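You operate a simulated robot arm through the tools that you are given. There is no shell and no other tool. Be economical: measure what you need, move in short steps, check, and stop when the job is done.

You run a simulated robot arm. Do the job below in one go: nothing can be reset, and whatever is moved stays where it is left.

Task
Scrub the moss off the coping and seat the square indent.
Fine: wet the churn brush in the blue mug and put it back after; the indent goes right down in the square recess. Set down upright: churn brush.
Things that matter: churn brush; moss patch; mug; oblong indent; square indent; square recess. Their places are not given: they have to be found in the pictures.

The check looks at the end state, three seconds after you hand in, the way a careful person would. Anything else that was tipped, shoved, dropped, spilled or broken makes it a failure.

Robot
A 6-joint arm with a two-finger parallel gripper, fixed in place. Base frame: the origin is at the foot of the arm, x ahead of it, y to its left, z up; the work surface is at about z = 0.82. Lengths are in m, angles in degrees, forces in N, time in s.
With the tool pointing down near the work surface it reaches from about 0.26 to 0.68 m from the base axis. Its first joint turns from -66.0 to 66.0 degrees. Payload 2.9 kg.
Tool frame: the origin (TCP) lies between the finger pads and is the grasp point; the fingertips stand 0.03 m ahead of it; z points along the fingers, y is the line along which they close. The gripper opens to 0.11 m. The fingers are 0.02 m wide and 0.01 m thick; the gripper's body (0.048 by 0.112 m) begins 0.055 m behind the TCP.
Orientation is that of the tool frame in the base frame, as a unit quaternion [w, x, y, z]. With the fingers straight down and closing along the base's y, the tool's x points along the base's -x, its y along +y and its z along -z.

Tools
- The arm moves only by the tool jog_arm. Its argument "steps" is a list of rows, each a list of 2 entries, a list of its own where there are three numbers: the shift along the tool's x, y, z in cm, then the turn, a rotation vector about the tool's x, y, z in degrees. In form: [[[tx, ty, tz], [rx, ry, rz]], ...]. A call has 1 to 8 rows; each row shifts and turns the commanded pose from where the row before left it, along the tool's axes as they then stand. "fingers" is the closure, from 0 (fully open) to 1 (shut), set as the call begins (left out, the last holds). Rows are played at 5 a second. More than 0.05 m and 8.6 degrees between two rows, or a gripper value outside its range, and nothing of the call is played. Where a pose cannot be reached the arm comes as near as it can. A force on the tool above 50 N (or 10 N above the force at the start of the call, whichever is more), or a blocked arm, ends the call early, and 0.2 s more pass. The fingers move at their own pace (about 0.108 m/s each) and stop on an object; they squeeze with about 32 N. The grip force told is the motor's: it shows also when the fingers shut on nothing. Time passes only in rows, and 0.2 s behind the last, so rows that do not move let the fingers close. The reply holds the time, the measured pose of the TCP, the force on the tool along the base axes, the opening and the grip force, in the units named above and with some noise, with the torque about the TCP (base axes, N m) and any sound that the robot's microphone picked up.
- Cameras (640 x 400 px; columns grow to the right, rows downward): "scene" is fixed at [0.0777, 0.4259, 1.4033]; the picture's right is [-0.79, -0.62, 0.00], its down [-0.24, 0.30, -0.92] and it looks along [0.57, -0.72, -0.39] (base axes); focal length 346 px, centre (320, 200). "wrist" rides on the gripper at [0.072, 0.017, -0.103] in the tool frame; the picture's right is [-0.23, 0.97, 0.00], its down [-0.76, -0.18, -0.62] and it looks along [-0.61, -0.14, 0.78] (tool axes); focal length 222 px, centre (320, 200).
- grab_frame(camera): a new picture of that camera. No time passes.
- locate(camera, pixels): for up to 12 pixels [column, row] of the newest picture of that camera ("zoom" is the newest enlarged one), the place [x, y, z] in the base frame of the surface seen there, good to about 0.003 m. No time passes.
- inspect(camera, box): a new picture of the part [left, top, right, bottom] of that camera's present view, enlarged. No time passes.
- finish_job(): hands the job in; it is judged then, once.

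Go step by step. Measure first, check grasps and placings, and put right what went wrong. The budget is 80 turns and 38 pictures, counting those below and the enlarged ones. Unless the task says otherwise, let go and move clear before handing in, and close with one line.

The tools are called after "Call:" as name(argument=value, ...) on one line, values as JSON. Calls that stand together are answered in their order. jog_arm: Moves the arm, as the interface text tells. Its arguments: {"type":"object","properties":{"steps":{"type":"array","items":{"type":"array"}},"fingers":{"type":"number"}},"required":["steps"]} The other tools are called the same way: grab_frame (camera) takes a picture; locate (camera, pixels) gives the place of the surface under pixels of a picture; inspect (camera, box) takes an enlarged picture of a part of a camera's view; finish_job () hands the job in.

At the start:

```text
time_s: 0.0
tool_pos: [0.4486, -0.0114, 1.2094]
tool_rot: [0.0, 0.0, 1.0, 0.001]
contact_force: [0.0, -0.3, -0.1]
torque: [0.04, 0.0, 0.03]
width: 0.1097
finger_force: 0.1
```

scene: 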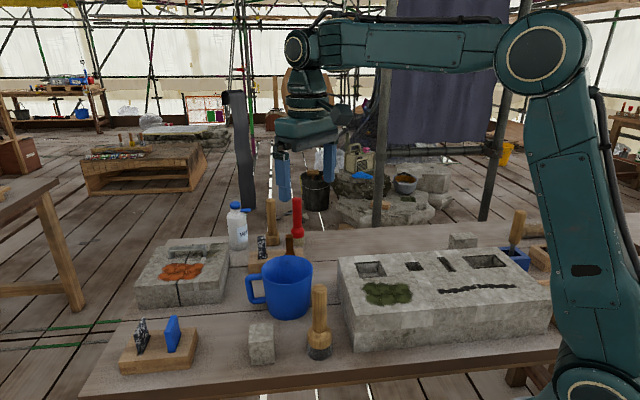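
wrist: 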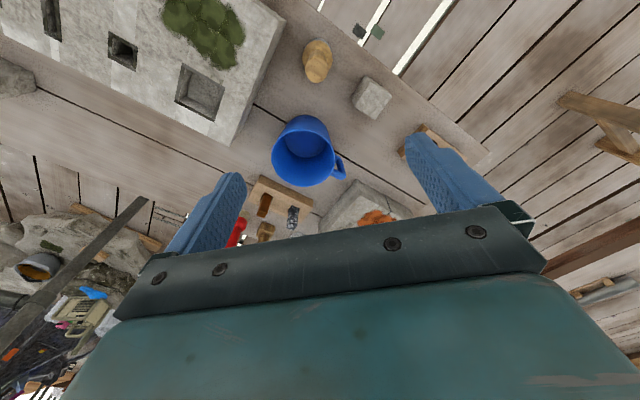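

The scene shows the coping with green moss at (388,292), a blue mug at (285,288), a brush with wooden handle at (319,320), and blocks at (261,342) and (462,240). I'll enlarge these to tell them apart.

Call:
inspect(camera="scene", box=[230, 220, 390, 380])

Call:
inspect(camera="scene", box=[330, 200, 570, 350])

Call:
locate(camera="scene", pixels=[[319, 290], [319, 352], [261, 328], [262, 355], [388, 292], [285, 265], [255, 295], [372, 268], [462, 238], [483, 260], [340, 258], [355, 350]])

```text
2.50 times, centred on (310, 300) of scene
```

zoom: 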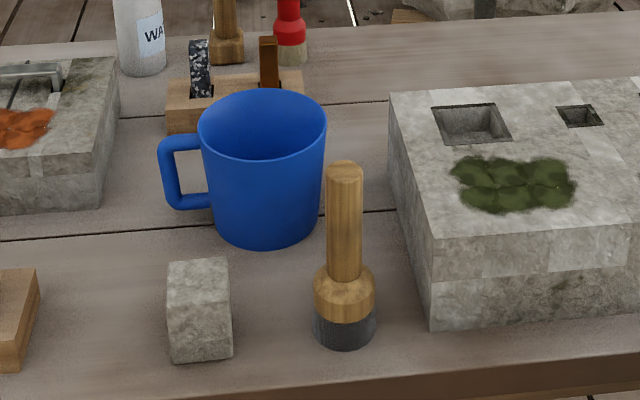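

```text
2.67 times, centred on (450, 275) of scene
```

zoom: 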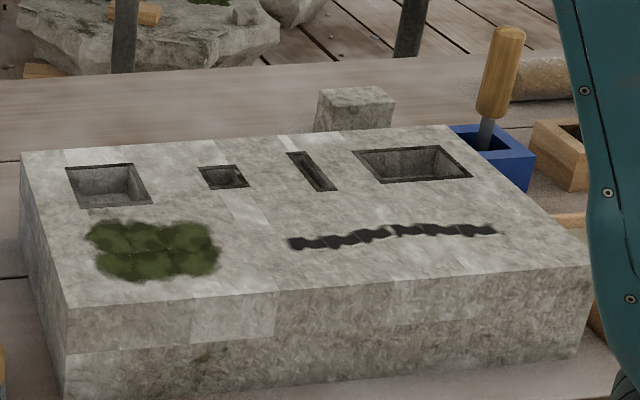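

```text
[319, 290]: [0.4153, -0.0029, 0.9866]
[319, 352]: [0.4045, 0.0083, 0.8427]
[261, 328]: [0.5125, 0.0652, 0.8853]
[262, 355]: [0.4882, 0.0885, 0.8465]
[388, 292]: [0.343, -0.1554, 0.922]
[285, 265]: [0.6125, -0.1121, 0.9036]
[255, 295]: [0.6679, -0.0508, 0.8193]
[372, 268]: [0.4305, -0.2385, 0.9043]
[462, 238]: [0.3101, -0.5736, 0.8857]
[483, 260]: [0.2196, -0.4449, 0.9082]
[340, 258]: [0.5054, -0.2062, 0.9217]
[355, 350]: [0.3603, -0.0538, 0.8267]
```

The block near (0.50,0.075) and one at (0.31,-0.57) are the two indents, and there are several recesses. I'll view them from above and measure them.

Call:
inspect(camera="wrist", box=[80, 0, 280, 125])

Call:
locate(camera="zoom", pixels=[[325, 208], [464, 276], [440, 375], [300, 325], [98, 95], [185, 155], [170, 225], [90, 160], [370, 250], [620, 45], [430, 460]])

Call:
inspect(camera="wrist", box=[260, 20, 460, 220])

Call:
locate(camera="wrist", pixels=[[362, 78], [391, 91], [380, 116], [353, 103], [318, 43], [302, 118], [275, 155], [300, 185], [326, 160], [301, 155], [341, 170], [205, 30]])

```text
3.20 times, centred on (180, 62) of wrist
```

zoom: 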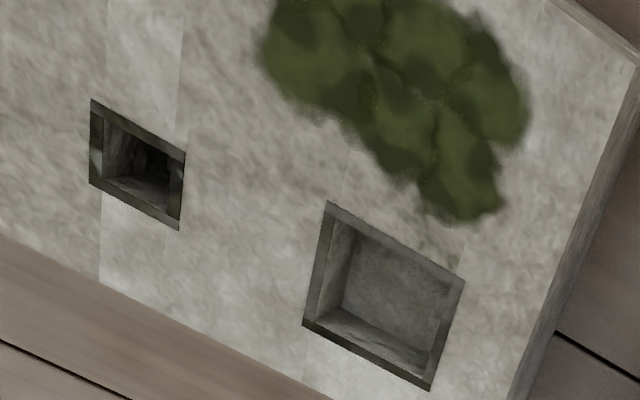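

```text
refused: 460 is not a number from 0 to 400
```

```text
2.00 times, centred on (360, 120) of wrist
```

zoom: 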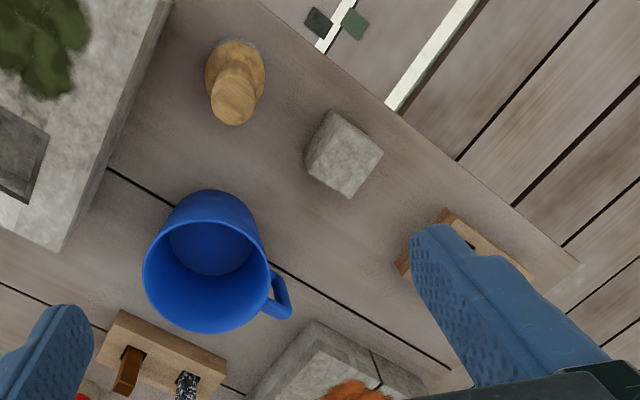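

```text
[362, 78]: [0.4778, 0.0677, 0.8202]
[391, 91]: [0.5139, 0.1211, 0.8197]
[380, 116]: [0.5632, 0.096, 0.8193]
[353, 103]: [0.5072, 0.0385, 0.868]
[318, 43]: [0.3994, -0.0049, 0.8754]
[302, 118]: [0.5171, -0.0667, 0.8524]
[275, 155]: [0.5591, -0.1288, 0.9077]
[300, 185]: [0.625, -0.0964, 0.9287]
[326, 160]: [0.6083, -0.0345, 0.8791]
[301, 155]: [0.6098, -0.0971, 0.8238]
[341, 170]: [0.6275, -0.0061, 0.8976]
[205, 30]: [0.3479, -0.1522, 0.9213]
```

The recess by the moss looks square from above, with the moss at about (0.345,-0.155). I'll measure the recess corners, moss extent and coping edges, and check the items at the back.

Call:
locate(camera="wrist", pixels=[[181, 61], [227, 87], [215, 124], [173, 103], [200, 92], [108, 30], [139, 47], [137, 73], [107, 59], [123, 52], [162, 15], [245, 38]])

Call:
locate(camera="wrist", pixels=[[220, 68], [235, 62], [180, 0], [225, 5], [284, 18], [231, 143], [311, 80], [325, 80], [301, 140], [310, 170], [290, 170], [315, 150]])

Call:
inspect(camera="scene", box=[220, 190, 330, 290])

Call:
locate(camera="scene", pixels=[[449, 236], [476, 235], [450, 246], [464, 261], [503, 257], [507, 266], [475, 268], [358, 265], [382, 262], [387, 275], [361, 277], [388, 304]])

```text
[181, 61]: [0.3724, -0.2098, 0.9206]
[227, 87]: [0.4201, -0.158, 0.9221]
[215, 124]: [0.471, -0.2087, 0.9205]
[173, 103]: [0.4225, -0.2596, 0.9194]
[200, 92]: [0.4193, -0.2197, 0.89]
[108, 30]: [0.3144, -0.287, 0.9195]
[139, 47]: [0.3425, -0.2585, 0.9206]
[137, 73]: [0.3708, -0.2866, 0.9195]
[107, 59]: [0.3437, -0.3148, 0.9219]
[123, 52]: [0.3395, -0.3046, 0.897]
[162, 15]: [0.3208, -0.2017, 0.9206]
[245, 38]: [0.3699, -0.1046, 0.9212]
```

```text
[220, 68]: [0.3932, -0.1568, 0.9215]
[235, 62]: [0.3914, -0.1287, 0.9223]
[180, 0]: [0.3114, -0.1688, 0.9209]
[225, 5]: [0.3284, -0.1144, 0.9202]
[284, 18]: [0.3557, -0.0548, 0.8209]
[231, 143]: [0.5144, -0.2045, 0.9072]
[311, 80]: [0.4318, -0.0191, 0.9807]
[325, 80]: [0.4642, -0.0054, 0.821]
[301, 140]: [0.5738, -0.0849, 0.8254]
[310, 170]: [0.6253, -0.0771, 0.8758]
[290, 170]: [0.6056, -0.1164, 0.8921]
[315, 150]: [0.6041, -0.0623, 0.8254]
```

```text
4.00 times, centred on (275, 240) of scene
```

zoom: 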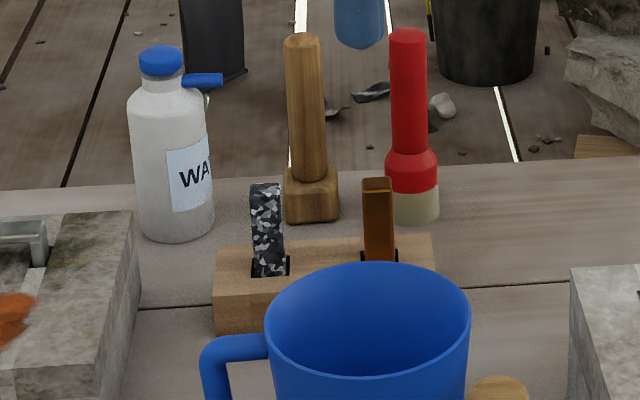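

```text
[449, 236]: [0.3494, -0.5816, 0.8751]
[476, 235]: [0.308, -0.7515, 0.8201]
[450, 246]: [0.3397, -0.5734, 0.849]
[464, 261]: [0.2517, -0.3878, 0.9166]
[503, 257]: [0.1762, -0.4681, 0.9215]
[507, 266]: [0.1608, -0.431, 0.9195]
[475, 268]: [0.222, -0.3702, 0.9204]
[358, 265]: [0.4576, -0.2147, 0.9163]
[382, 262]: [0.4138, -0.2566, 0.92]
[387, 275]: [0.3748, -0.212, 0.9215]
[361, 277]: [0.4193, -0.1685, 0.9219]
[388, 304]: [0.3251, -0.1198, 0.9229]
```

The square recess has rim corners about 7 cm apart, is turned 45° and is centred near (0.421,-0.209). I'll move the wrist camera closer to measure the near block, brush and mug.

Call:
jog_arm(steps=[[[2, 2, 3], [0, 0, 0]], [[2, 2, 3], [0, 0, 0]], [[2, 2, 3], [0, 0, 0]], [[2, 2, 3], [0, 0, 0]]])

Call:
grab_frame(camera="wrist")

```text
time_s: 1.0
tool_pos: [0.3678, 0.0672, 1.0877]
tool_rot: [0.0, -0.001, 1.0, 0.0]
contact_force: [-0.1, 0.0, 1.0]
torque: [-0.01, -0.02, -0.01]
width: 0.11
finger_force: 0.1
```

```text
30 pictures are left
```

wrist: 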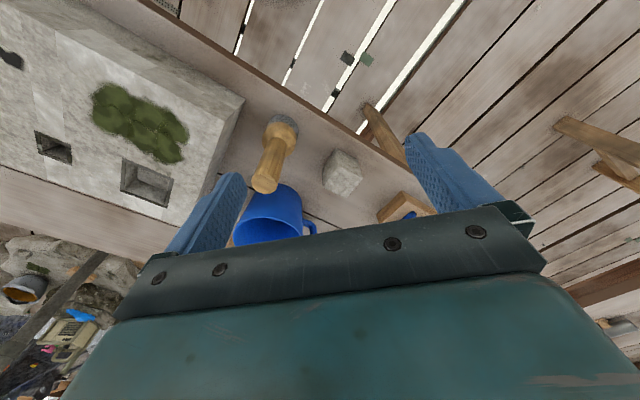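

The block is at (343,172) and the brush at (275,150). I'll enlarge this area.

Call:
inspect(camera="wrist", box=[230, 100, 390, 240])

```text
2.86 times, centred on (310, 170) of wrist
```

zoom: 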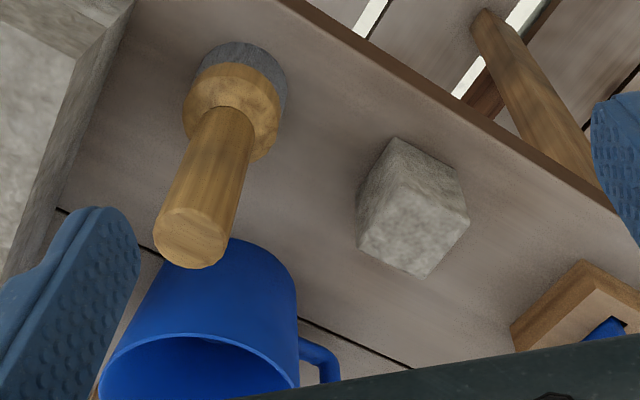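

Call:
locate(camera="zoom", pixels=[[364, 247], [423, 276], [465, 218], [392, 195], [412, 228], [396, 140], [454, 172], [158, 238], [222, 255], [200, 213], [175, 240], [190, 265]])

Call:
locate(camera="zoom", pixels=[[380, 240], [420, 262], [452, 218], [398, 200], [240, 46], [282, 90], [190, 110], [262, 155], [230, 90], [250, 105], [200, 90], [210, 150]])

```text
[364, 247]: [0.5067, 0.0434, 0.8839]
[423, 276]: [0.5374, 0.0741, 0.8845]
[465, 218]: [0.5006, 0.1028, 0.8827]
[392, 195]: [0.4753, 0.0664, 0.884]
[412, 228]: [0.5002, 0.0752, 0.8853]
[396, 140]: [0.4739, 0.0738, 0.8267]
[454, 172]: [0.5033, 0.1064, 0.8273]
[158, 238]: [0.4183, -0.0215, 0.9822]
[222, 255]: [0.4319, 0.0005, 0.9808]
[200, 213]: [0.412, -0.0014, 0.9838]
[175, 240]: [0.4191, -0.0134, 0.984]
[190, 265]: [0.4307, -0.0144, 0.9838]
```

```text
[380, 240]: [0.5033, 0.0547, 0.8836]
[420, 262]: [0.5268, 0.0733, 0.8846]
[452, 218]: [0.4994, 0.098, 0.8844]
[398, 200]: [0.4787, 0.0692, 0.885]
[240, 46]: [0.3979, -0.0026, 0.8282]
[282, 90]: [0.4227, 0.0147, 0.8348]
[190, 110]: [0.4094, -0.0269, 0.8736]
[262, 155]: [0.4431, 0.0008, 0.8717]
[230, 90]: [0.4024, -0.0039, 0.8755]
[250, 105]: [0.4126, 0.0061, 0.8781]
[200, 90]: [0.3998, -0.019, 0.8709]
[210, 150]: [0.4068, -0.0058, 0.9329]
```

The near block's top is about 4.5 cm square and it stands 6.5 cm tall (top z 0.884). I'll look at the far block and the recesses before deciding which is the square indent.

Call:
jog_arm(steps=[[[0.9, -4, -0.2], [0, 0, 0]], [[0.9, -4, -0.2], [0, 0, 0]], [[0.9, -4, -0.2], [0, 0, 0]], [[0.9, -4, -0.2], [0, 0, 0]], [[0.9, -4, -0.2], [0, 0, 0]], [[0.9, -4, -0.2], [0, 0, 0]], [[0.9, -4, -0.2], [0, 0, 0]], [[0.9, -4, -0.2], [0, 0, 0]]])

Call:
jog_arm(steps=[[[0.9, -4, 0], [0, 0, 0]], [[0.9, -4, 0], [0, 0, 0]], [[0.9, -4, 0], [0, 0, 0]], [[0.9, -4, 0], [0, 0, 0]]])

Call:
grab_frame(camera="wrist")

```text
time_s: 2.8
tool_pos: [0.2965, -0.2525, 1.1045]
tool_rot: [0.0, -0.001, 1.0, 0.0]
contact_force: [-0.7, 0.7, -0.4]
torque: [0.04, 0.0, 0.01]
width: 0.1098
finger_force: 0.0
```

```text
time_s: 3.8
tool_pos: [0.2597, -0.4135, 1.1063]
tool_rot: [0.0, 0.0, 1.0, -0.001]
contact_force: [-0.4, -0.4, -0.3]
torque: [-0.03, -0.04, 0.02]
width: 0.1098
finger_force: 0.1
```

```text
28 pictures are left
```

wrist: 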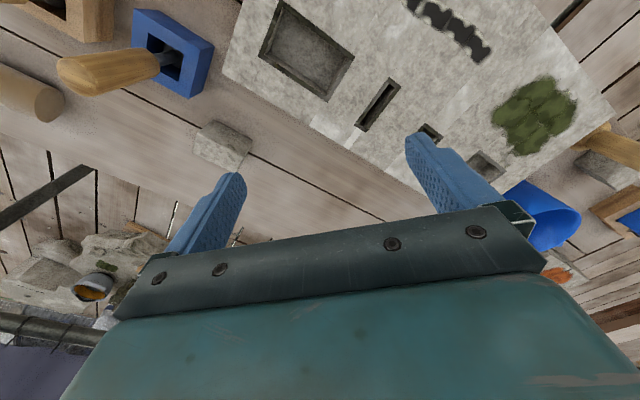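

Call:
inspect(camera="wrist", box=[170, 0, 370, 180])

Call:
locate(camera="wrist", pixels=[[276, 0], [355, 57], [328, 101], [258, 58], [193, 153], [233, 170], [245, 155], [203, 132], [219, 121], [252, 137], [300, 50], [275, 55]])

```text
2.22 times, centred on (270, 90) of wrist
```

zoom: 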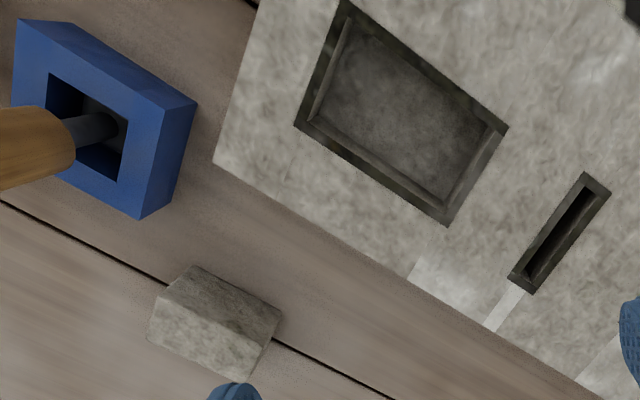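

```text
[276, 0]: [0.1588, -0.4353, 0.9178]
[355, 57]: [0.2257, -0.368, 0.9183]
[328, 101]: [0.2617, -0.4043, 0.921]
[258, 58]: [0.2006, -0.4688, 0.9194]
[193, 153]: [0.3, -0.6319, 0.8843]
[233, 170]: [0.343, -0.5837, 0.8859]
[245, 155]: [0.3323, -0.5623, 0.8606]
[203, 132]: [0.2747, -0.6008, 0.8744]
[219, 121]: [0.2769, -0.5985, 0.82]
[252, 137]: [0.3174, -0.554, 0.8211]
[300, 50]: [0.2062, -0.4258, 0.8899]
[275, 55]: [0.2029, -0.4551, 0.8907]
```

The far block is the oblong one (about 6.5 × 4.5 cm), so the near block is the square indent and the recess by the moss is its square recess. I'll go above the brush handle at about (0.420,-0.009) and check.

Call:
jog_arm(steps=[[[-1.6, 4.04, 0], [0, 0, 0]], [[-1.6, 4.04, 0], [0, 0, 0]], [[-1.6, 4.04, 0], [0, 0, 0]], [[-1.6, 4.04, 0], [0, 0, 0]], [[-1.6, 4.04, 0], [0, 0, 0]]])

Call:
jog_arm(steps=[[[-1.6, 4.04, 0], [0, 0, 0]], [[-1.6, 4.04, 0], [0, 0, 0]], [[-1.6, 4.04, 0], [0, 0, 0]], [[-1.6, 4.04, 0], [0, 0, 0]], [[-1.6, 4.04, 0], [0, 0, 0]], [[0, 0, 3], [0, 0, 0]]])

Call:
grab_frame(camera="wrist")

```text
time_s: 5.0
tool_pos: [0.3409, -0.2101, 1.1046]
tool_rot: [0.0, 0.0, 1.0, -0.001]
contact_force: [-0.4, -0.3, -0.1]
torque: [0.02, 0.0, -0.03]
width: 0.11
finger_force: 0.1
```

```text
time_s: 6.4
tool_pos: [0.4204, -0.0069, 1.0748]
tool_rot: [0.001, 0.0, 1.0, -0.001]
contact_force: [0.4, 0.5, 0.7]
torque: [0.02, 0.02, 0.0]
width: 0.1098
finger_force: 0.1
```

```text
26 pictures are left
```

wrist: 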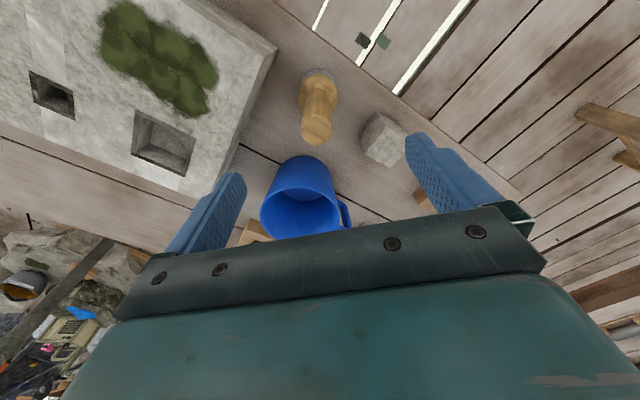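

The brush top is at (317,132), the mug at (302,200). I'll locate these, plus the recess rim and moss edges.

Call:
locate(camera="wrist", pixels=[[303, 133], [331, 133], [317, 120], [317, 143], [316, 133], [304, 98], [333, 98], [318, 70], [302, 194], [264, 215], [335, 210], [300, 225]])

Call:
inspect(camera="wrist", box=[230, 50, 410, 250])

Call:
locate(camera="wrist", pixels=[[136, 110], [196, 134], [187, 177], [131, 155], [165, 140], [31, 71], [72, 88], [74, 119], [33, 104], [105, 40], [215, 80], [195, 115]])

```text
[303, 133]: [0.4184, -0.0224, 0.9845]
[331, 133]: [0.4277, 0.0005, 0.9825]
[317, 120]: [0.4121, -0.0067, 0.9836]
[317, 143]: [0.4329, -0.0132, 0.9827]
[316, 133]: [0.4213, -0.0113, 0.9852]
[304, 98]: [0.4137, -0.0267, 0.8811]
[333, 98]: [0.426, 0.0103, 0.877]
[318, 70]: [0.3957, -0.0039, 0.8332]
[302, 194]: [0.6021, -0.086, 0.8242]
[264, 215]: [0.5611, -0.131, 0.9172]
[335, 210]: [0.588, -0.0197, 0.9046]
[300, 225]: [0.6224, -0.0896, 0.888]
```

```text
2.00 times, centred on (320, 150) of wrist
```

zoom: 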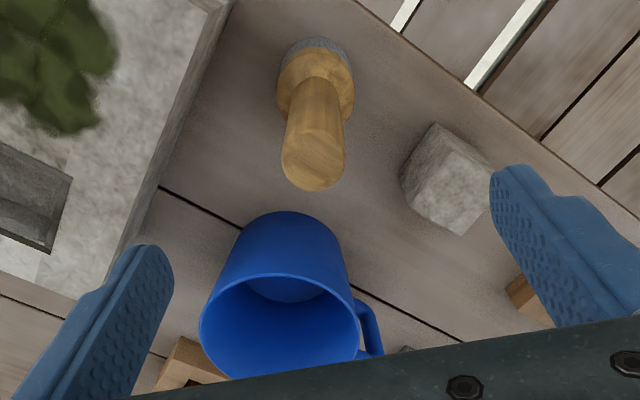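

```text
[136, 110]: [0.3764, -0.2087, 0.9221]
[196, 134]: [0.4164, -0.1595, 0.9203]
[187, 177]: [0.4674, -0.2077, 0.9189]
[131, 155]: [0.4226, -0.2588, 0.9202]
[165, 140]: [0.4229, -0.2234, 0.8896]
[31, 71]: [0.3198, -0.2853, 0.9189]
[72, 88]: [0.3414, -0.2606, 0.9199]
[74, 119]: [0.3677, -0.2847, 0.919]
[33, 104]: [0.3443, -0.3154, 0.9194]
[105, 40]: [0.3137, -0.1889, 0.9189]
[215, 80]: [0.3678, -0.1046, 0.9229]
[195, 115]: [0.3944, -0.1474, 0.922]
```

The handle top centre is (0.4215,-0.011,0.984), the ferrule top is about z 0.88 and the mug rim about 0.93. I'll descend to z 0.965 and grip the handle.

Call:
jog_arm(steps=[[[-0.1, -0.4, 2.5], [0, 0, 0]], [[0, 0, 3], [0, 0, 0]], [[0, 0, 3], [0, 0, 0]], [[0, 0, 2.5], [0, 0, 0]], [[0, 0, 0], [0, 0, 0]]])

Call:
jog_arm(steps=[[[0, 0, 0], [0, 0, 0]], [[0, 0, 0], [0, 0, 0]], [[0, 0, 0], [0, 0, 0]]], fingers=1)

```text
time_s: 7.6
tool_pos: [0.4201, -0.0119, 0.9643]
tool_rot: [0.0, 0.0, 1.0, 0.0]
contact_force: [0.5, 1.1, -0.3]
torque: [0.01, 0.02, 0.02]
width: 0.1099
finger_force: 0.1
```

```text
time_s: 8.4
tool_pos: [0.4194, -0.0134, 0.9654]
tool_rot: [0.0, 0.0, 1.0, 0.0]
contact_force: [0.4, -0.7, -0.8]
torque: [0.0, -0.02, -0.03]
width: 0.0293
finger_force: 31.6
```

The handle is gripped (2.9 cm). I'll lift straight up and check.

Call:
jog_arm(steps=[[[0, 0, -2], [0, 0, 0]], [[0, 0, -4], [0, 0, 0]], [[0, 0, -4], [0, 0, 0]], [[0, 0, -4], [0, 0, 0]]])

Call:
inspect(camera="wrist", box=[160, 60, 420, 240])

Call:
inspect(camera="scene", box=[220, 180, 420, 330])

```text
time_s: 9.4
tool_pos: [0.4218, -0.0113, 1.1055]
tool_rot: [0.0, 0.0, 1.0, 0.0]
contact_force: [-0.3, -0.3, -3.3]
torque: [0.0, 0.01, -0.02]
width: 0.029
finger_force: 32.0
```

```text
2.22 times, centred on (290, 150) of wrist
```

zoom: 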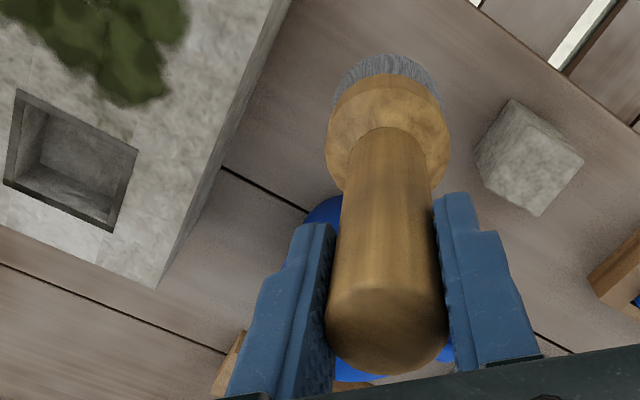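

```text
2.67 times, centred on (320, 255) of scene
```

zoom: 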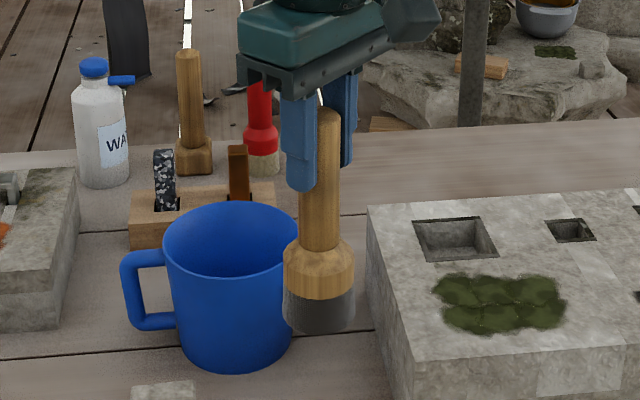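

The brush is held upright. Now I'll locate the mug rim in the zoom.

Call:
locate(camera="zoom", pixels=[[163, 240], [175, 222], [230, 206], [265, 210], [290, 222], [190, 268], [230, 281], [270, 277], [230, 340], [240, 367], [235, 230], [183, 265]])

Call:
locate(camera="zoom", pixels=[[305, 327], [318, 332], [335, 330], [320, 316], [290, 270], [320, 260], [350, 270], [230, 275], [250, 276], [210, 276], [170, 262], [200, 355]])

```text
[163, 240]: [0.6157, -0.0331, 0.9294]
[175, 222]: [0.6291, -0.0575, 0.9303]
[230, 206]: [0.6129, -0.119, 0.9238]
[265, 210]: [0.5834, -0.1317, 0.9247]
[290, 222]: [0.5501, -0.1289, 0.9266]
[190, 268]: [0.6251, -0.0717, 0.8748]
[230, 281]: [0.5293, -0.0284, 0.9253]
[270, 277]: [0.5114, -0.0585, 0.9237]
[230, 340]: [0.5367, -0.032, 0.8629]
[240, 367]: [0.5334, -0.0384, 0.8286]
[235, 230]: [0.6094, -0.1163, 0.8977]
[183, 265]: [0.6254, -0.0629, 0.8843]
```

```text
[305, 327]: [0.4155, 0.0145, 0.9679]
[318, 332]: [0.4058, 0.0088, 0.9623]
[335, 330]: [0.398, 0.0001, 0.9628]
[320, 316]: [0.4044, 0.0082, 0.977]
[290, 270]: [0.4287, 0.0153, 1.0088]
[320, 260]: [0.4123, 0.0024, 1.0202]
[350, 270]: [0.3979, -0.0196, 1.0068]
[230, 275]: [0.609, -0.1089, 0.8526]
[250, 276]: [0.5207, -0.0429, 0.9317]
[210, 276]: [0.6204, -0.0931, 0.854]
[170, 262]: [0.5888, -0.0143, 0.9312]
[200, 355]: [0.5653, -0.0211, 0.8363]
```

The mug rim centre is about (0.571,-0.073), radius 6 cm, top z 0.93. I'll move above it, then lower the brush to about 8 mm above its floor.

Call:
jog_arm(steps=[[[-3.73, -1.55, 0], [0, 0, 0]], [[-3.73, -1.55, 0], [0, 0, 0]], [[-3.73, -1.55, 0], [0, 0, 0]], [[-3.73, -1.55, 0], [0, 0, 0]], [[0, 0, 0], [0, 0, 0]]])

Call:
jog_arm(steps=[[[0, 0, 3.2], [0, 0, 0]], [[0, 0, 3.2], [0, 0, 0]], [[0, 0, 3.2], [0, 0, 0]], [[0, 0, 3.2], [0, 0, 0]], [[0, 0, 0], [0, 0, 0]], [[0, 0, 0], [0, 0, 0]]])

Call:
inspect(camera="scene", box=[220, 180, 420, 330])

```text
time_s: 10.6
tool_pos: [0.5711, -0.0729, 1.1033]
tool_rot: [-0.001, -0.001, 1.0, 0.0]
contact_force: [0.2, -0.1, -2.4]
torque: [-0.03, 0.0, -0.01]
width: 0.0292
finger_force: 32.4
```

```text
time_s: 12.0
tool_pos: [0.5715, -0.0738, 0.976]
tool_rot: [0.0, 0.0, 1.0, 0.0]
contact_force: [-0.4, -1.3, -2.8]
torque: [-0.01, -0.01, 0.0]
width: 0.0291
finger_force: 31.5
```

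```text
2.67 times, centred on (320, 255) of scene
```

zoom: 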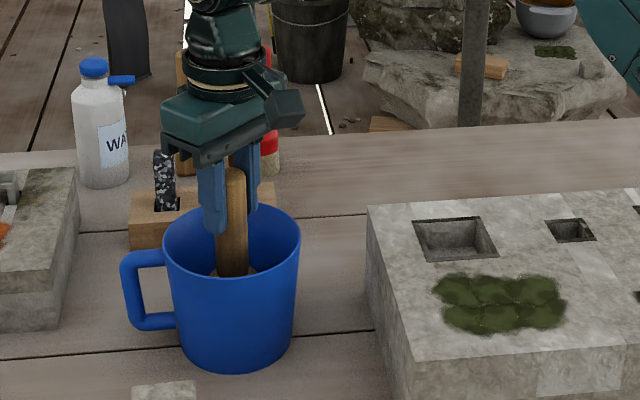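

The brush is down in the mug with no contact. I'll dwell with a small swirl, then raise it and check the bristles.

Call:
jog_arm(steps=[[[0.8, 0, 0], [0, 0, 0]], [[-0.8, 0.8, 0], [0, 0, 0]], [[-0.8, -0.8, 0], [0, 0, 0]], [[0.8, -0.8, 0], [0, 0, 0]], [[0, 0.8, 0], [0, 0, 0]], [[0, 0, 0], [0, 0, 0]], [[0, 0, 0], [0, 0, 0]], [[0, 0, 0], [0, 0, 0]]])

Call:
jog_arm(steps=[[[0, 0, -3], [0, 0, 0]], [[0, 0, -3], [0, 0, 0]], [[0, 0, -3], [0, 0, 0]], [[0, 0, -3.5], [0, 0, 0]], [[0, 0, -1], [0, 0, 0]]])

Call:
inspect(camera="scene", box=[220, 180, 420, 330])

```text
time_s: 13.8
tool_pos: [0.5699, -0.073, 0.9775]
tool_rot: [0.0, 0.0, 1.0, -0.001]
contact_force: [0.0, -0.1, -2.6]
torque: [0.01, -0.03, -0.02]
width: 0.029
finger_force: 31.8
```

```text
time_s: 15.0
tool_pos: [0.5703, -0.0738, 1.1112]
tool_rot: [0.0, 0.0, 1.0, 0.0]
contact_force: [-0.5, -0.4, -3.0]
torque: [0.01, 0.04, -0.03]
width: 0.0293
finger_force: 32.1
```

```text
2.67 times, centred on (320, 255) of scene
```

zoom: 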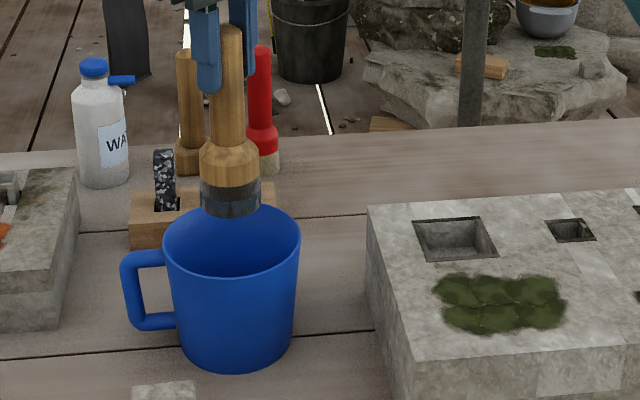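

The lower bristles are darker now, so the brush is wet. I'll measure the moss outline.

Call:
locate(camera="zoom", pixels=[[433, 286], [480, 273], [520, 277], [558, 280], [568, 305], [550, 328], [520, 334], [480, 334], [443, 322], [440, 305], [500, 303]])

```text
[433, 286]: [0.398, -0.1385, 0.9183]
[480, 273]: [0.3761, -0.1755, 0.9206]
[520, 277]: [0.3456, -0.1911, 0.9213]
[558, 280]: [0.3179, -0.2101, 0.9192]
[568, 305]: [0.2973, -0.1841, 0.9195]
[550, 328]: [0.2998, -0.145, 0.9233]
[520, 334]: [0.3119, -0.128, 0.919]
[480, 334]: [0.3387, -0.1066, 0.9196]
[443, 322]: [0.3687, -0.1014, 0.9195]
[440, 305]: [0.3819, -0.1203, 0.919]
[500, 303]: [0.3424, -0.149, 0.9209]
```

The moss spans roughly 11 × 8 cm, aligned with the coping at 45° and centred at (0.347,-0.153). I'll carry the brush above its near corner and then lower it to touch.

Call:
jog_arm(steps=[[[3.46, -1.15, 0], [0, 0, 0]], [[3.46, -1.15, 0], [0, 0, 0]], [[3.46, -1.15, 0], [0, 0, 0]], [[3.46, -1.15, 0], [0, 0, 0]], [[3.46, -1.15, 0], [0, 0, 0]], [[3.46, -1.15, 0], [0, 0, 0]], [[3.46, -1.15, 0], [0, 0, 0]], [[3.46, -1.15, 0], [0, 0, 0]]])

Call:
jog_arm(steps=[[[0, 0, 2], [0, 0, 0]], [[0, 0, 1.6], [0, 0, 0]], [[0, 0, 0.6], [0, 0, 0]], [[0, 0, 0.3], [0, 0, 0]], [[0, 0, 0.2], [0, 0, 0]]])

```text
time_s: 16.8
tool_pos: [0.2934, -0.1668, 1.1119]
tool_rot: [-0.001, 0.0, 1.0, 0.0]
contact_force: [0.8, 0.3, -2.8]
torque: [-0.02, 0.02, 0.01]
width: 0.0295
finger_force: 32.1
```

```text
time_s: 18.0
tool_pos: [0.295, -0.1659, 1.0653]
tool_rot: [-0.001, 0.0, 1.0, 0.0]
contact_force: [-0.5, 0.2, -1.2]
torque: [-0.01, 0.02, 0.0]
width: 0.0292
finger_force: 32.2
```

There is only faint contact at z 1.065. I'll press 2–3 mm more.

Call:
jog_arm(steps=[[[0, 0, 0.15], [0, 0, 0]], [[0, 0, 0.15], [0, 0, 0]], [[0, 0, 0], [0, 0, 0]]])

```text
time_s: 18.8
tool_pos: [0.2946, -0.1649, 1.0644]
tool_rot: [0.001, -0.001, 1.0, -0.001]
contact_force: [-3.7, 0.3, 27.0]
torque: [0.23, -0.15, -0.09]
width: 0.0296
finger_force: 32.1
```

Contact is firm (27 N). I'll ease off 1 mm and scrub along the moss in strokes.

Call:
jog_arm(steps=[[[0, 0, -0.1], [0, 0, 0]], [[-1.5, 1.5, 0], [0, 0, 0]], [[-1.5, 1.5, 0], [0, 0, 0]], [[-1.5, 1.5, 0], [0, 0, 0]], [[-1.5, 1.5, 0], [0, 0, 0]], [[0, 0, 0], [0, 0, 0]]])

Call:
grab_frame(camera="wrist")

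```text
time_s: 20.2
tool_pos: [0.353, -0.1058, 1.0612]
tool_rot: [0.0, -0.001, 1.0, 0.001]
contact_force: [-0.4, 0.3, -0.7]
torque: [-0.1, -0.01, -0.06]
width: 0.0293
finger_force: 31.8
```

```text
20 pictures are left
```

wrist: 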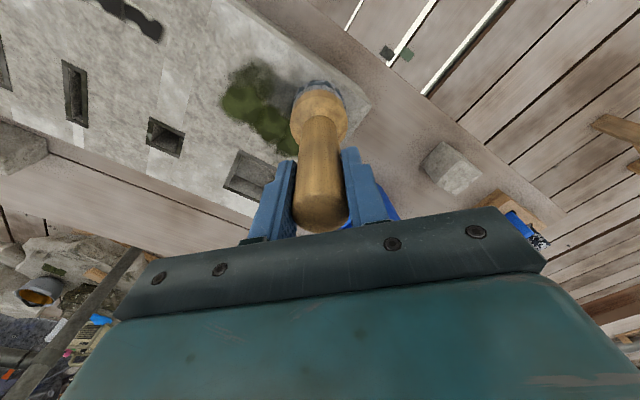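

The first strip is clean; contact is now light. I'll shift across, add 1 mm of pressure and scrub back.

Call:
jog_arm(steps=[[[-1.7, -1.7, 0.1], [0, 0, 0]], [[1.5, -1.5, 0], [0, 0, 0]], [[1.5, -1.5, 0], [0, 0, 0]], [[1.5, -1.5, 0], [0, 0, 0]], [[1.5, -1.5, 0], [0, 0, 0]], [[0, 0, 0], [0, 0, 0]]])

Call:
grab_frame(camera="wrist")

```text
time_s: 21.6
tool_pos: [0.3105, -0.1831, 1.0613]
tool_rot: [0.0, 0.0, 1.0, 0.0]
contact_force: [1.2, 0.1, -0.5]
torque: [0.06, -0.13, -0.01]
width: 0.0292
finger_force: 32.0
```

```text
19 pictures are left
```

wrist: 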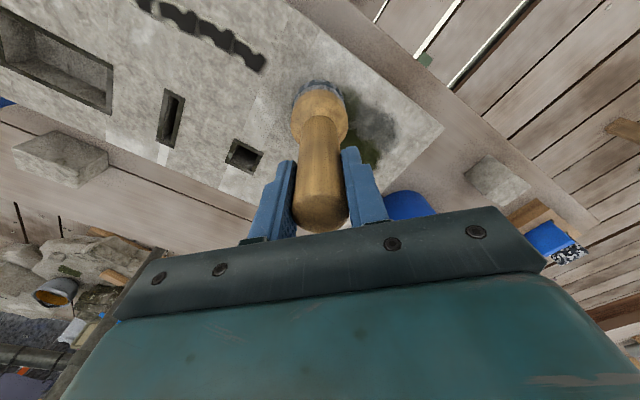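

The second strip is clearing too. Next is the third strip by the recess.

Call:
jog_arm(steps=[[[-1.6, -1.6, 0.1], [0, 0, 0]], [[-1.5, 1.5, 0], [0, 0, 0]], [[-1.5, 1.5, 0], [0, 0, 0]], [[-1.5, 1.5, 0], [0, 0, 0]], [[-1.5, 1.5, 0], [0, 0, 0]], [[-0.5, 0.5, 0], [0, 0, 0]], [[0, 0, 0], [0, 0, 0]]])

Call:
jog_arm(steps=[[[0.9, 0.9, 0], [0, 0, 0]], [[1.5, -1.5, 0], [0, 0, 0]], [[1.5, -1.5, 0], [0, 0, 0]], [[1.5, -1.5, 0], [0, 0, 0]], [[1.5, -1.5, 0], [0, 0, 0]], [[0.8, -0.8, 0], [0, 0, 0]], [[1.2, 1.2, 0], [0, 0, 0]]])

Call:
jog_arm(steps=[[[-1.7, 1.7, 0], [0, 0, 0]], [[-1.7, 1.7, 0], [0, 0, 0]], [[-1.7, 1.7, 0], [0, 0, 0]], [[-1.7, 1.7, 0], [0, 0, 0]], [[0, 0, -2], [0, 0, 0]], [[0, 0, -3], [0, 0, 0]], [[-3, 3, 0], [0, 0, 0]], [[-2, 2, 0], [0, 0, 0]]])

Call:
inspect(camera="scene", box=[320, 180, 520, 330])

```text
time_s: 23.2
tool_pos: [0.3919, -0.1351, 1.0619]
tool_rot: [0.0, -0.001, 1.0, -0.001]
contact_force: [-6.1, -7.7, 24.9]
torque: [-0.99, 0.27, -0.13]
width: 0.0295
finger_force: 31.7
```

```text
time_s: 24.8
tool_pos: [0.3013, -0.1806, 1.0589]
tool_rot: [-0.001, 0.0, 1.0, -0.001]
contact_force: [-0.8, -0.3, -1.7]
torque: [0.01, -0.02, 0.0]
width: 0.0292
finger_force: 32.3
```

```text
time_s: 26.6
tool_pos: [0.4209, -0.0631, 1.1124]
tool_rot: [0.0, 0.0, 1.0, 0.0]
contact_force: [-0.8, -0.5, -2.1]
torque: [0.02, 0.04, 0.03]
width: 0.0292
finger_force: 32.4
```

```text
2.67 times, centred on (420, 255) of scene
```

zoom: 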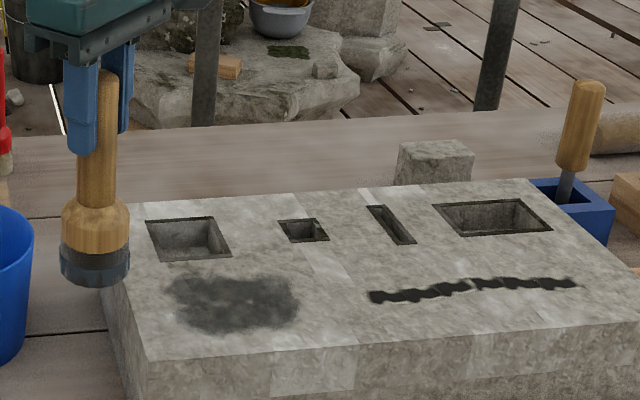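

The green moss is gone, leaving only a damp patch. Now I'll carry the brush back over its old spot (0.420,-0.0125) and lower it.

Call:
jog_arm(steps=[[[0, 2.5, 0], [0, 0, 0]], [[0, 2.6, 0], [0, 0, 0]], [[0, 0, 4], [0, 0, 0]], [[0, 0, 4], [0, 0, 0]], [[0, 0, 4], [0, 0, 0]], [[0, 0, 2], [0, 0, 0]], [[0, 0, 0.5], [0, 0, 0]], [[0, 0, 0], [0, 0, 0]]])

Call:
inspect(camera="scene", box=[260, 240, 380, 370])

```text
time_s: 28.4
tool_pos: [0.4207, -0.0121, 0.9657]
tool_rot: [0.0, 0.0, 1.0, 0.0]
contact_force: [0.2, 0.4, -2.3]
torque: [0.0, -0.04, 0.03]
width: 0.0293
finger_force: 32.4
```

```text
3.08 times, centred on (320, 305) of scene
```

zoom: 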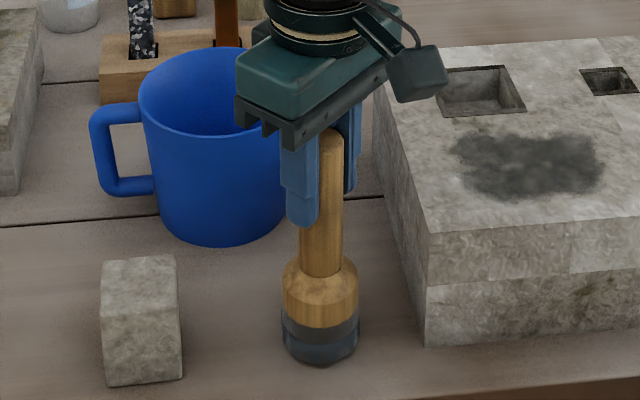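

The brush is upright and not yet touching. I'll lower in small steps until contact.

Call:
jog_arm(steps=[[[0, 0, 0.2], [0, 0, 0]], [[0, 0, 0.2], [0, 0, 0]], [[0, 0, 0], [0, 0, 0]]])

Call:
jog_arm(steps=[[[0, 0, 0.1], [0, 0, 0]], [[0, 0, 0.1], [0, 0, 0]], [[0, 0, 0], [0, 0, 0]]])

```text
time_s: 29.2
tool_pos: [0.4206, -0.0112, 0.9614]
tool_rot: [0.001, 0.001, 1.0, 0.001]
contact_force: [0.1, 0.5, -2.6]
torque: [0.0, 0.0, 0.0]
width: 0.0292
finger_force: 32.3
```

```text
time_s: 30.0
tool_pos: [0.4212, -0.0118, 0.9597]
tool_rot: [0.0, -0.001, 1.0, 0.0]
contact_force: [0.1, -0.5, -2.4]
torque: [-0.03, 0.02, 0.0]
width: 0.0294
finger_force: 31.8
```

Call:
jog_arm(steps=[[[0, 0, 0.1], [0, 0, 0]], [[0, 0, 0.1], [0, 0, 0]], [[0, 0, 0], [0, 0, 0]]])

Call:
jog_arm(steps=[[[0, 0, 0.1], [0, 0, 0]], [[0, 0, 0], [0, 0, 0]]])

```text
time_s: 30.8
tool_pos: [0.4206, -0.0122, 0.959]
tool_rot: [0.002, 0.0, 1.0, 0.0]
contact_force: [-5.2, 1.5, 26.9]
torque: [0.09, 0.13, -0.08]
width: 0.0296
finger_force: 32.5
```

```text
time_s: 31.4
tool_pos: [0.4218, -0.0112, 0.9576]
tool_rot: [0.001, 0.001, 1.0, 0.0]
contact_force: [-0.6, 0.3, 27.3]
torque: [0.09, -0.27, 0.0]
width: 0.0294
finger_force: 31.8
```

The brush is pressed on the table. I'll ease up 1 mm, open, wait, then rise straight up.

Call:
jog_arm(steps=[[[0, 0, -0.15], [0, 0, 0]], [[0, 0, 0], [0, 0, 0]]])

Call:
jog_arm(steps=[[[0, 0, 0], [0, 0, 0]], [[0, 0, 0], [0, 0, 0]], [[0, 0, 0], [0, 0, 0]], [[0, 0, -3], [0, 0, 0]], [[0, 0, -3], [0, 0, 0]], [[0, 0, -4], [0, 0, 0]], [[0, 0, -4], [0, 0, 0]]], fingers=0)

Call:
grab_frame(camera="scene")

```text
time_s: 32.0
tool_pos: [0.4204, -0.0115, 0.9576]
tool_rot: [-0.001, 0.0, 1.0, -0.001]
contact_force: [4.6, -0.1, 6.0]
torque: [0.0, -0.82, -0.01]
width: 0.0296
finger_force: 31.9
```

```text
time_s: 33.6
tool_pos: [0.4217, -0.0122, 1.0982]
tool_rot: [0.0, -0.001, 1.0, -0.001]
contact_force: [-0.3, 0.5, 0.6]
torque: [-0.01, -0.01, 0.01]
width: 0.1098
finger_force: 0.1
```

```text
16 pictures are left
```

scene: 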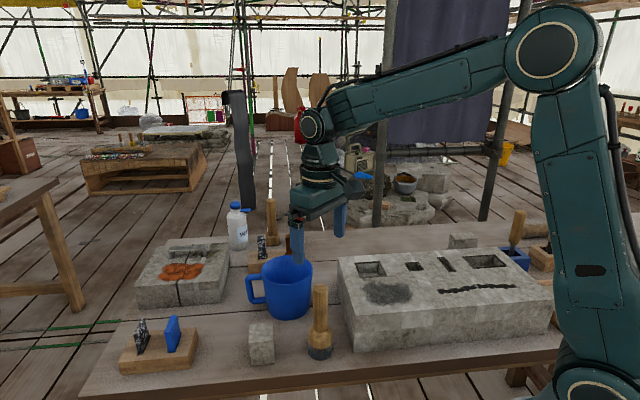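

The brush stands upright in its place and the moss is gone. Now I'll go above the indent (about (0.505,0.072)) and turn the gripper about 46° to match its faces.

Call:
jog_arm(steps=[[[-2.8, 2.8, 0], [0, 0, 0]], [[-2.8, 2.8, 0], [0, 0, 0]], [[-2.8, 2.8, 0], [0, 0, 0]], [[0, 0, 0], [0, 0, 7.5]], [[0, 0, 0], [0, 0, 7.5]], [[0, 0, 0], [0, 0, 7.5]], [[0, 0, 0], [0, 0, 7.5]], [[0, 0, 0], [0, 0, 7.5]]])

Call:
jog_arm(steps=[[[0, 0, 2], [0, 0, 6.5]], [[0, 0, 2], [0, 0, 0]], [[0, 0, 0], [0, 0, 0]]])

Call:
grab_frame(camera="wrist")

```text
time_s: 35.4
tool_pos: [0.5049, 0.0729, 1.0984]
tool_rot: [0.0, 0.322, 0.947, 0.0]
contact_force: [-0.3, 0.3, 0.3]
torque: [0.0, 0.02, 0.01]
width: 0.1098
finger_force: 0.0
```

```text
time_s: 36.2
tool_pos: [0.5054, 0.0707, 1.0571]
tool_rot: [0.0, 0.375, 0.927, 0.0]
contact_force: [-0.1, 0.0, -1.0]
torque: [0.01, -0.01, 0.0]
width: 0.1098
finger_force: 0.1
```

```text
15 pictures are left
```

wrist: 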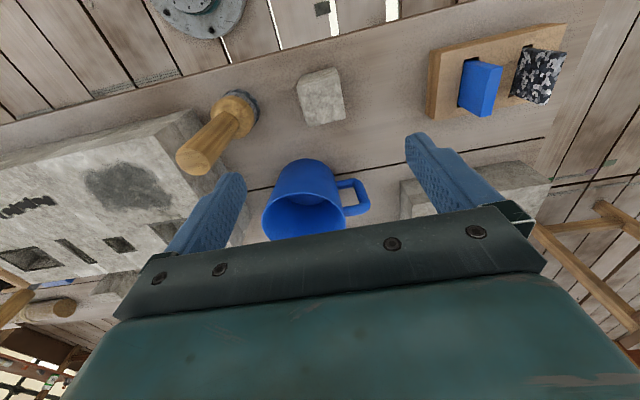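

The gripper closes at 46° now. I'll enlarge the block and measure its top corners.

Call:
inspect(camera="wrist", box=[270, 50, 370, 140])

```text
4.44 times, centred on (320, 95) of wrist
```

zoom: 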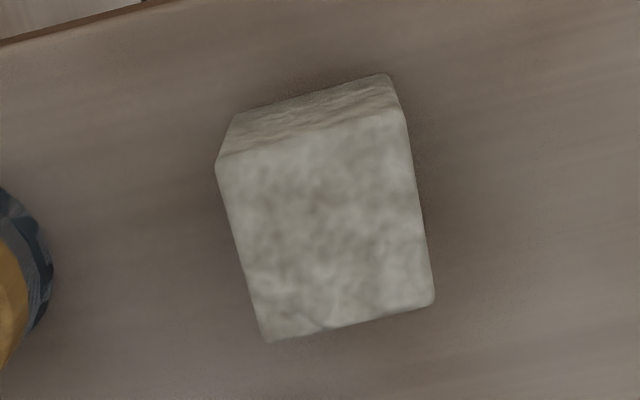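

Call:
locate(camera="zoom", pixels=[[221, 168], [400, 115], [430, 300], [270, 335], [310, 140], [417, 205], [350, 318], [246, 255], [325, 225]])

Call:
locate(camera="wrist", pixels=[[160, 222], [120, 237], [108, 242], [105, 236]])

```text
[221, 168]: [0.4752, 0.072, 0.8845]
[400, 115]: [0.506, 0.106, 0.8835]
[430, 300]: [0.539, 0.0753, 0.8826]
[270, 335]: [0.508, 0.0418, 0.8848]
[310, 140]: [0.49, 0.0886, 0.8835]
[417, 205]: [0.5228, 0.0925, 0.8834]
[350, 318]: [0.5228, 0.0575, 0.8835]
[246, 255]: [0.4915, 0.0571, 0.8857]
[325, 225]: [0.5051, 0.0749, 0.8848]
```

```text
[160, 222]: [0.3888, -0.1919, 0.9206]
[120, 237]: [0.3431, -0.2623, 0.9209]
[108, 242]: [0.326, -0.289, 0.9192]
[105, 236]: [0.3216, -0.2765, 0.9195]
```

The block's top centre is (0.507,0.074), it is 4.6 cm square and turned 47°. I'll descend to z 0.887 and grip.

Call:
jog_arm(steps=[[[0.1, 0.3, 3], [0, 0, 0]], [[0, 0, 4], [0, 0, 0]], [[0, 0, 4], [0, 0, 0]], [[0, 0, 4], [0, 0, 0]], [[0, 0, 2], [0, 0, 0]], [[0, 0, 0], [0, 0, 0]]])

Call:
jog_arm(steps=[[[0, 0, 0], [0, 0, 0]], [[0, 0, 0], [0, 0, 0]], [[0, 0, 0], [0, 0, 0]]], fingers=1)

```text
time_s: 37.6
tool_pos: [0.5053, 0.075, 0.8879]
tool_rot: [0.0, 0.374, 0.927, 0.0]
contact_force: [1.3, -0.2, -0.1]
torque: [-0.03, -0.01, 0.01]
width: 0.1101
finger_force: 0.1
```

```text
time_s: 38.4
tool_pos: [0.5058, 0.0754, 0.8871]
tool_rot: [0.0, 0.374, 0.927, 0.0]
contact_force: [-1.4, -1.1, -0.6]
torque: [-0.01, 0.03, 0.01]
width: 0.0498
finger_force: 32.2
```

The indent is held (5.0 cm). I'll lift 20 cm, then carry it over the recess.

Call:
jog_arm(steps=[[[0, 0, -2], [0, 0, 0]], [[0, 0, -4.5], [0, 0, 0]], [[0, 0, -4.5], [0, 0, 0]], [[0, 0, -4.5], [0, 0, 0]], [[0, 0, -4.5], [0, 0, 0]]])

Call:
jog_arm(steps=[[[-1.684, -3.29, 0], [0, 0, 0]], [[-1.684, -3.29, 0], [0, 0, 0]], [[-1.684, -3.29, 0], [0, 0, 0]], [[-1.684, -3.29, 0], [0, 0, 0]], [[-1.684, -3.29, 0], [0, 0, 0]], [[-1.684, -3.29, 0], [0, 0, 0]], [[-1.684, -3.29, 0], [0, 0, 0]], [[-1.684, -3.29, 0], [0, 0, 0]]])

Call:
jog_arm(steps=[[[0, 0, 3], [0, 0, 0]], [[0, 0, 2.5], [0, 0, 0]], [[0, 0, 0], [0, 0, 0]]])

Call:
grab_frame(camera="wrist")

Call:
inspect(camera="scene", box=[300, 190, 460, 330])

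```text
time_s: 39.6
tool_pos: [0.5051, 0.075, 1.0895]
tool_rot: [-0.001, 0.374, 0.927, -0.001]
contact_force: [0.1, 0.6, -3.2]
torque: [-0.03, 0.0, -0.03]
width: 0.0498
finger_force: 32.5
```

```text
time_s: 41.4
tool_pos: [0.4209, -0.208, 1.0877]
tool_rot: [0.0, 0.373, 0.928, -0.001]
contact_force: [-0.7, 0.1, -3.5]
torque: [0.01, -0.03, -0.03]
width: 0.05
finger_force: 31.9
```

```text
time_s: 42.2
tool_pos: [0.4195, -0.2074, 1.0316]
tool_rot: [0.0, 0.375, 0.927, 0.0]
contact_force: [0.4, -0.3, -3.1]
torque: [-0.04, 0.01, -0.01]
width: 0.0499
finger_force: 32.1
```

```text
13 pictures are left
```

wrist: 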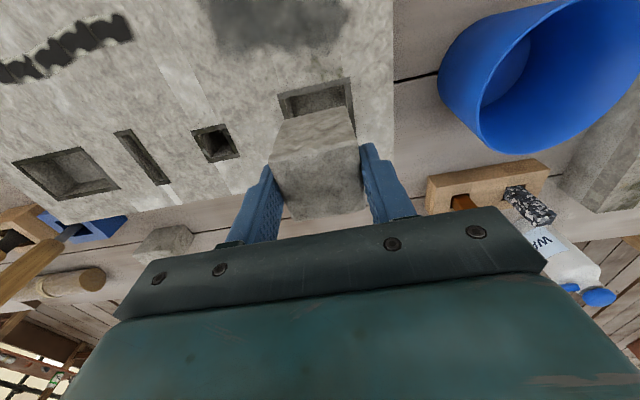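

```text
2.86 times, centred on (380, 260) of scene
```

zoom: 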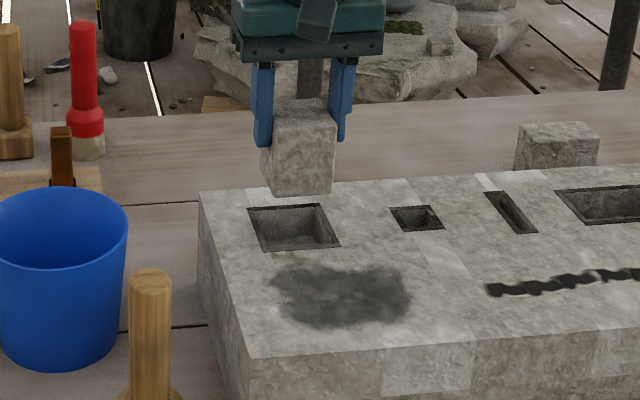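

The block hangs square above the recess. I'll check the alignment of the recess corners against the block's lower edges.

Call:
locate(camera="zoom", pixels=[[246, 206], [323, 202], [342, 248], [261, 253], [264, 178], [276, 196], [330, 193], [272, 160], [330, 160], [300, 193], [266, 176], [300, 230]])

Call:
locate(camera="wrist", pixels=[[277, 93], [350, 76], [356, 126], [284, 120], [340, 106], [272, 157], [355, 140], [310, 100], [320, 130]])

```text
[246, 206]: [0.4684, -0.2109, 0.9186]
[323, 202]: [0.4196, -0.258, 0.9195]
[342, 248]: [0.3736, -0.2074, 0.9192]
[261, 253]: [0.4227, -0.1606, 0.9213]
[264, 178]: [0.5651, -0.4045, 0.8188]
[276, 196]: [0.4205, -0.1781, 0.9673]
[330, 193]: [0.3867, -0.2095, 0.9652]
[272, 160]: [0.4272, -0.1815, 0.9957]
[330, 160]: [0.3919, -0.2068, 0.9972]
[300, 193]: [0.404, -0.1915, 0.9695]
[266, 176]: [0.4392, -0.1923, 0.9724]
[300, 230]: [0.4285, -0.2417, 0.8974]
```

```text
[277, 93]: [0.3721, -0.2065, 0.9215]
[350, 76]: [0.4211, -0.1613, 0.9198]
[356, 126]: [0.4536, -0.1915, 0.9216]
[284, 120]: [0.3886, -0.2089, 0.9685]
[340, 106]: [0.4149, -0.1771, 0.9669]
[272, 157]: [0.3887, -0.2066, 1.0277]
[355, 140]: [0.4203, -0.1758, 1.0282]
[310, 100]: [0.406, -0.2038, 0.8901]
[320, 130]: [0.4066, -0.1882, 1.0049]
```

The block and recess centres agree within about 2 mm, with about 8 mm clearance all round. I'll lower it.

Call:
jog_arm(steps=[[[0, 0, 3], [0, 0, 0]], [[0, 0, 2], [0, 0, 0]], [[0, 0, 1.5], [0, 0, 0]], [[0, 0, 0.6], [0, 0, 0]], [[0, 0, 0], [0, 0, 0]]])

Call:
jog_arm(steps=[[[0, 0, 0.15], [0, 0, 0]], [[0, 0, 0.15], [0, 0, 0]], [[0, 0, 0], [0, 0, 0]]])

```text
time_s: 43.4
tool_pos: [0.4209, -0.2081, 0.9628]
tool_rot: [0.0, 0.374, 0.927, 0.0]
contact_force: [-0.2, 0.7, -4.3]
torque: [0.0, 0.0, -0.02]
width: 0.0498
finger_force: 31.8
```

```text
time_s: 44.2
tool_pos: [0.4198, -0.2077, 0.9595]
tool_rot: [0.0, 0.375, 0.927, -0.001]
contact_force: [-0.3, 0.0, -4.6]
torque: [0.01, -0.01, 0.0]
width: 0.05
finger_force: 32.4
```

Call:
jog_arm(steps=[[[0, 0, 0.1], [0, 0, 0]], [[0, 0, 0.1], [0, 0, 0]], [[0, 0, 0], [0, 0, 0]]])

Call:
jog_arm(steps=[[[0, 0, 0.1], [0, 0, 0]], [[0, 0, 0.1], [0, 0, 0]], [[0, 0, 0], [0, 0, 0]]])

```text
time_s: 45.0
tool_pos: [0.42, -0.2086, 0.9585]
tool_rot: [0.001, 0.375, 0.927, 0.0]
contact_force: [-3.9, 0.4, 11.0]
torque: [0.3, 0.48, 0.07]
width: 0.0499
finger_force: 32.3
```

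```text
time_s: 45.8
tool_pos: [0.4211, -0.2091, 0.9563]
tool_rot: [0.001, 0.374, 0.927, 0.001]
contact_force: [-2.5, -2.1, 25.2]
torque: [-0.2, 0.11, 0.01]
width: 0.0501
finger_force: 32.0
```

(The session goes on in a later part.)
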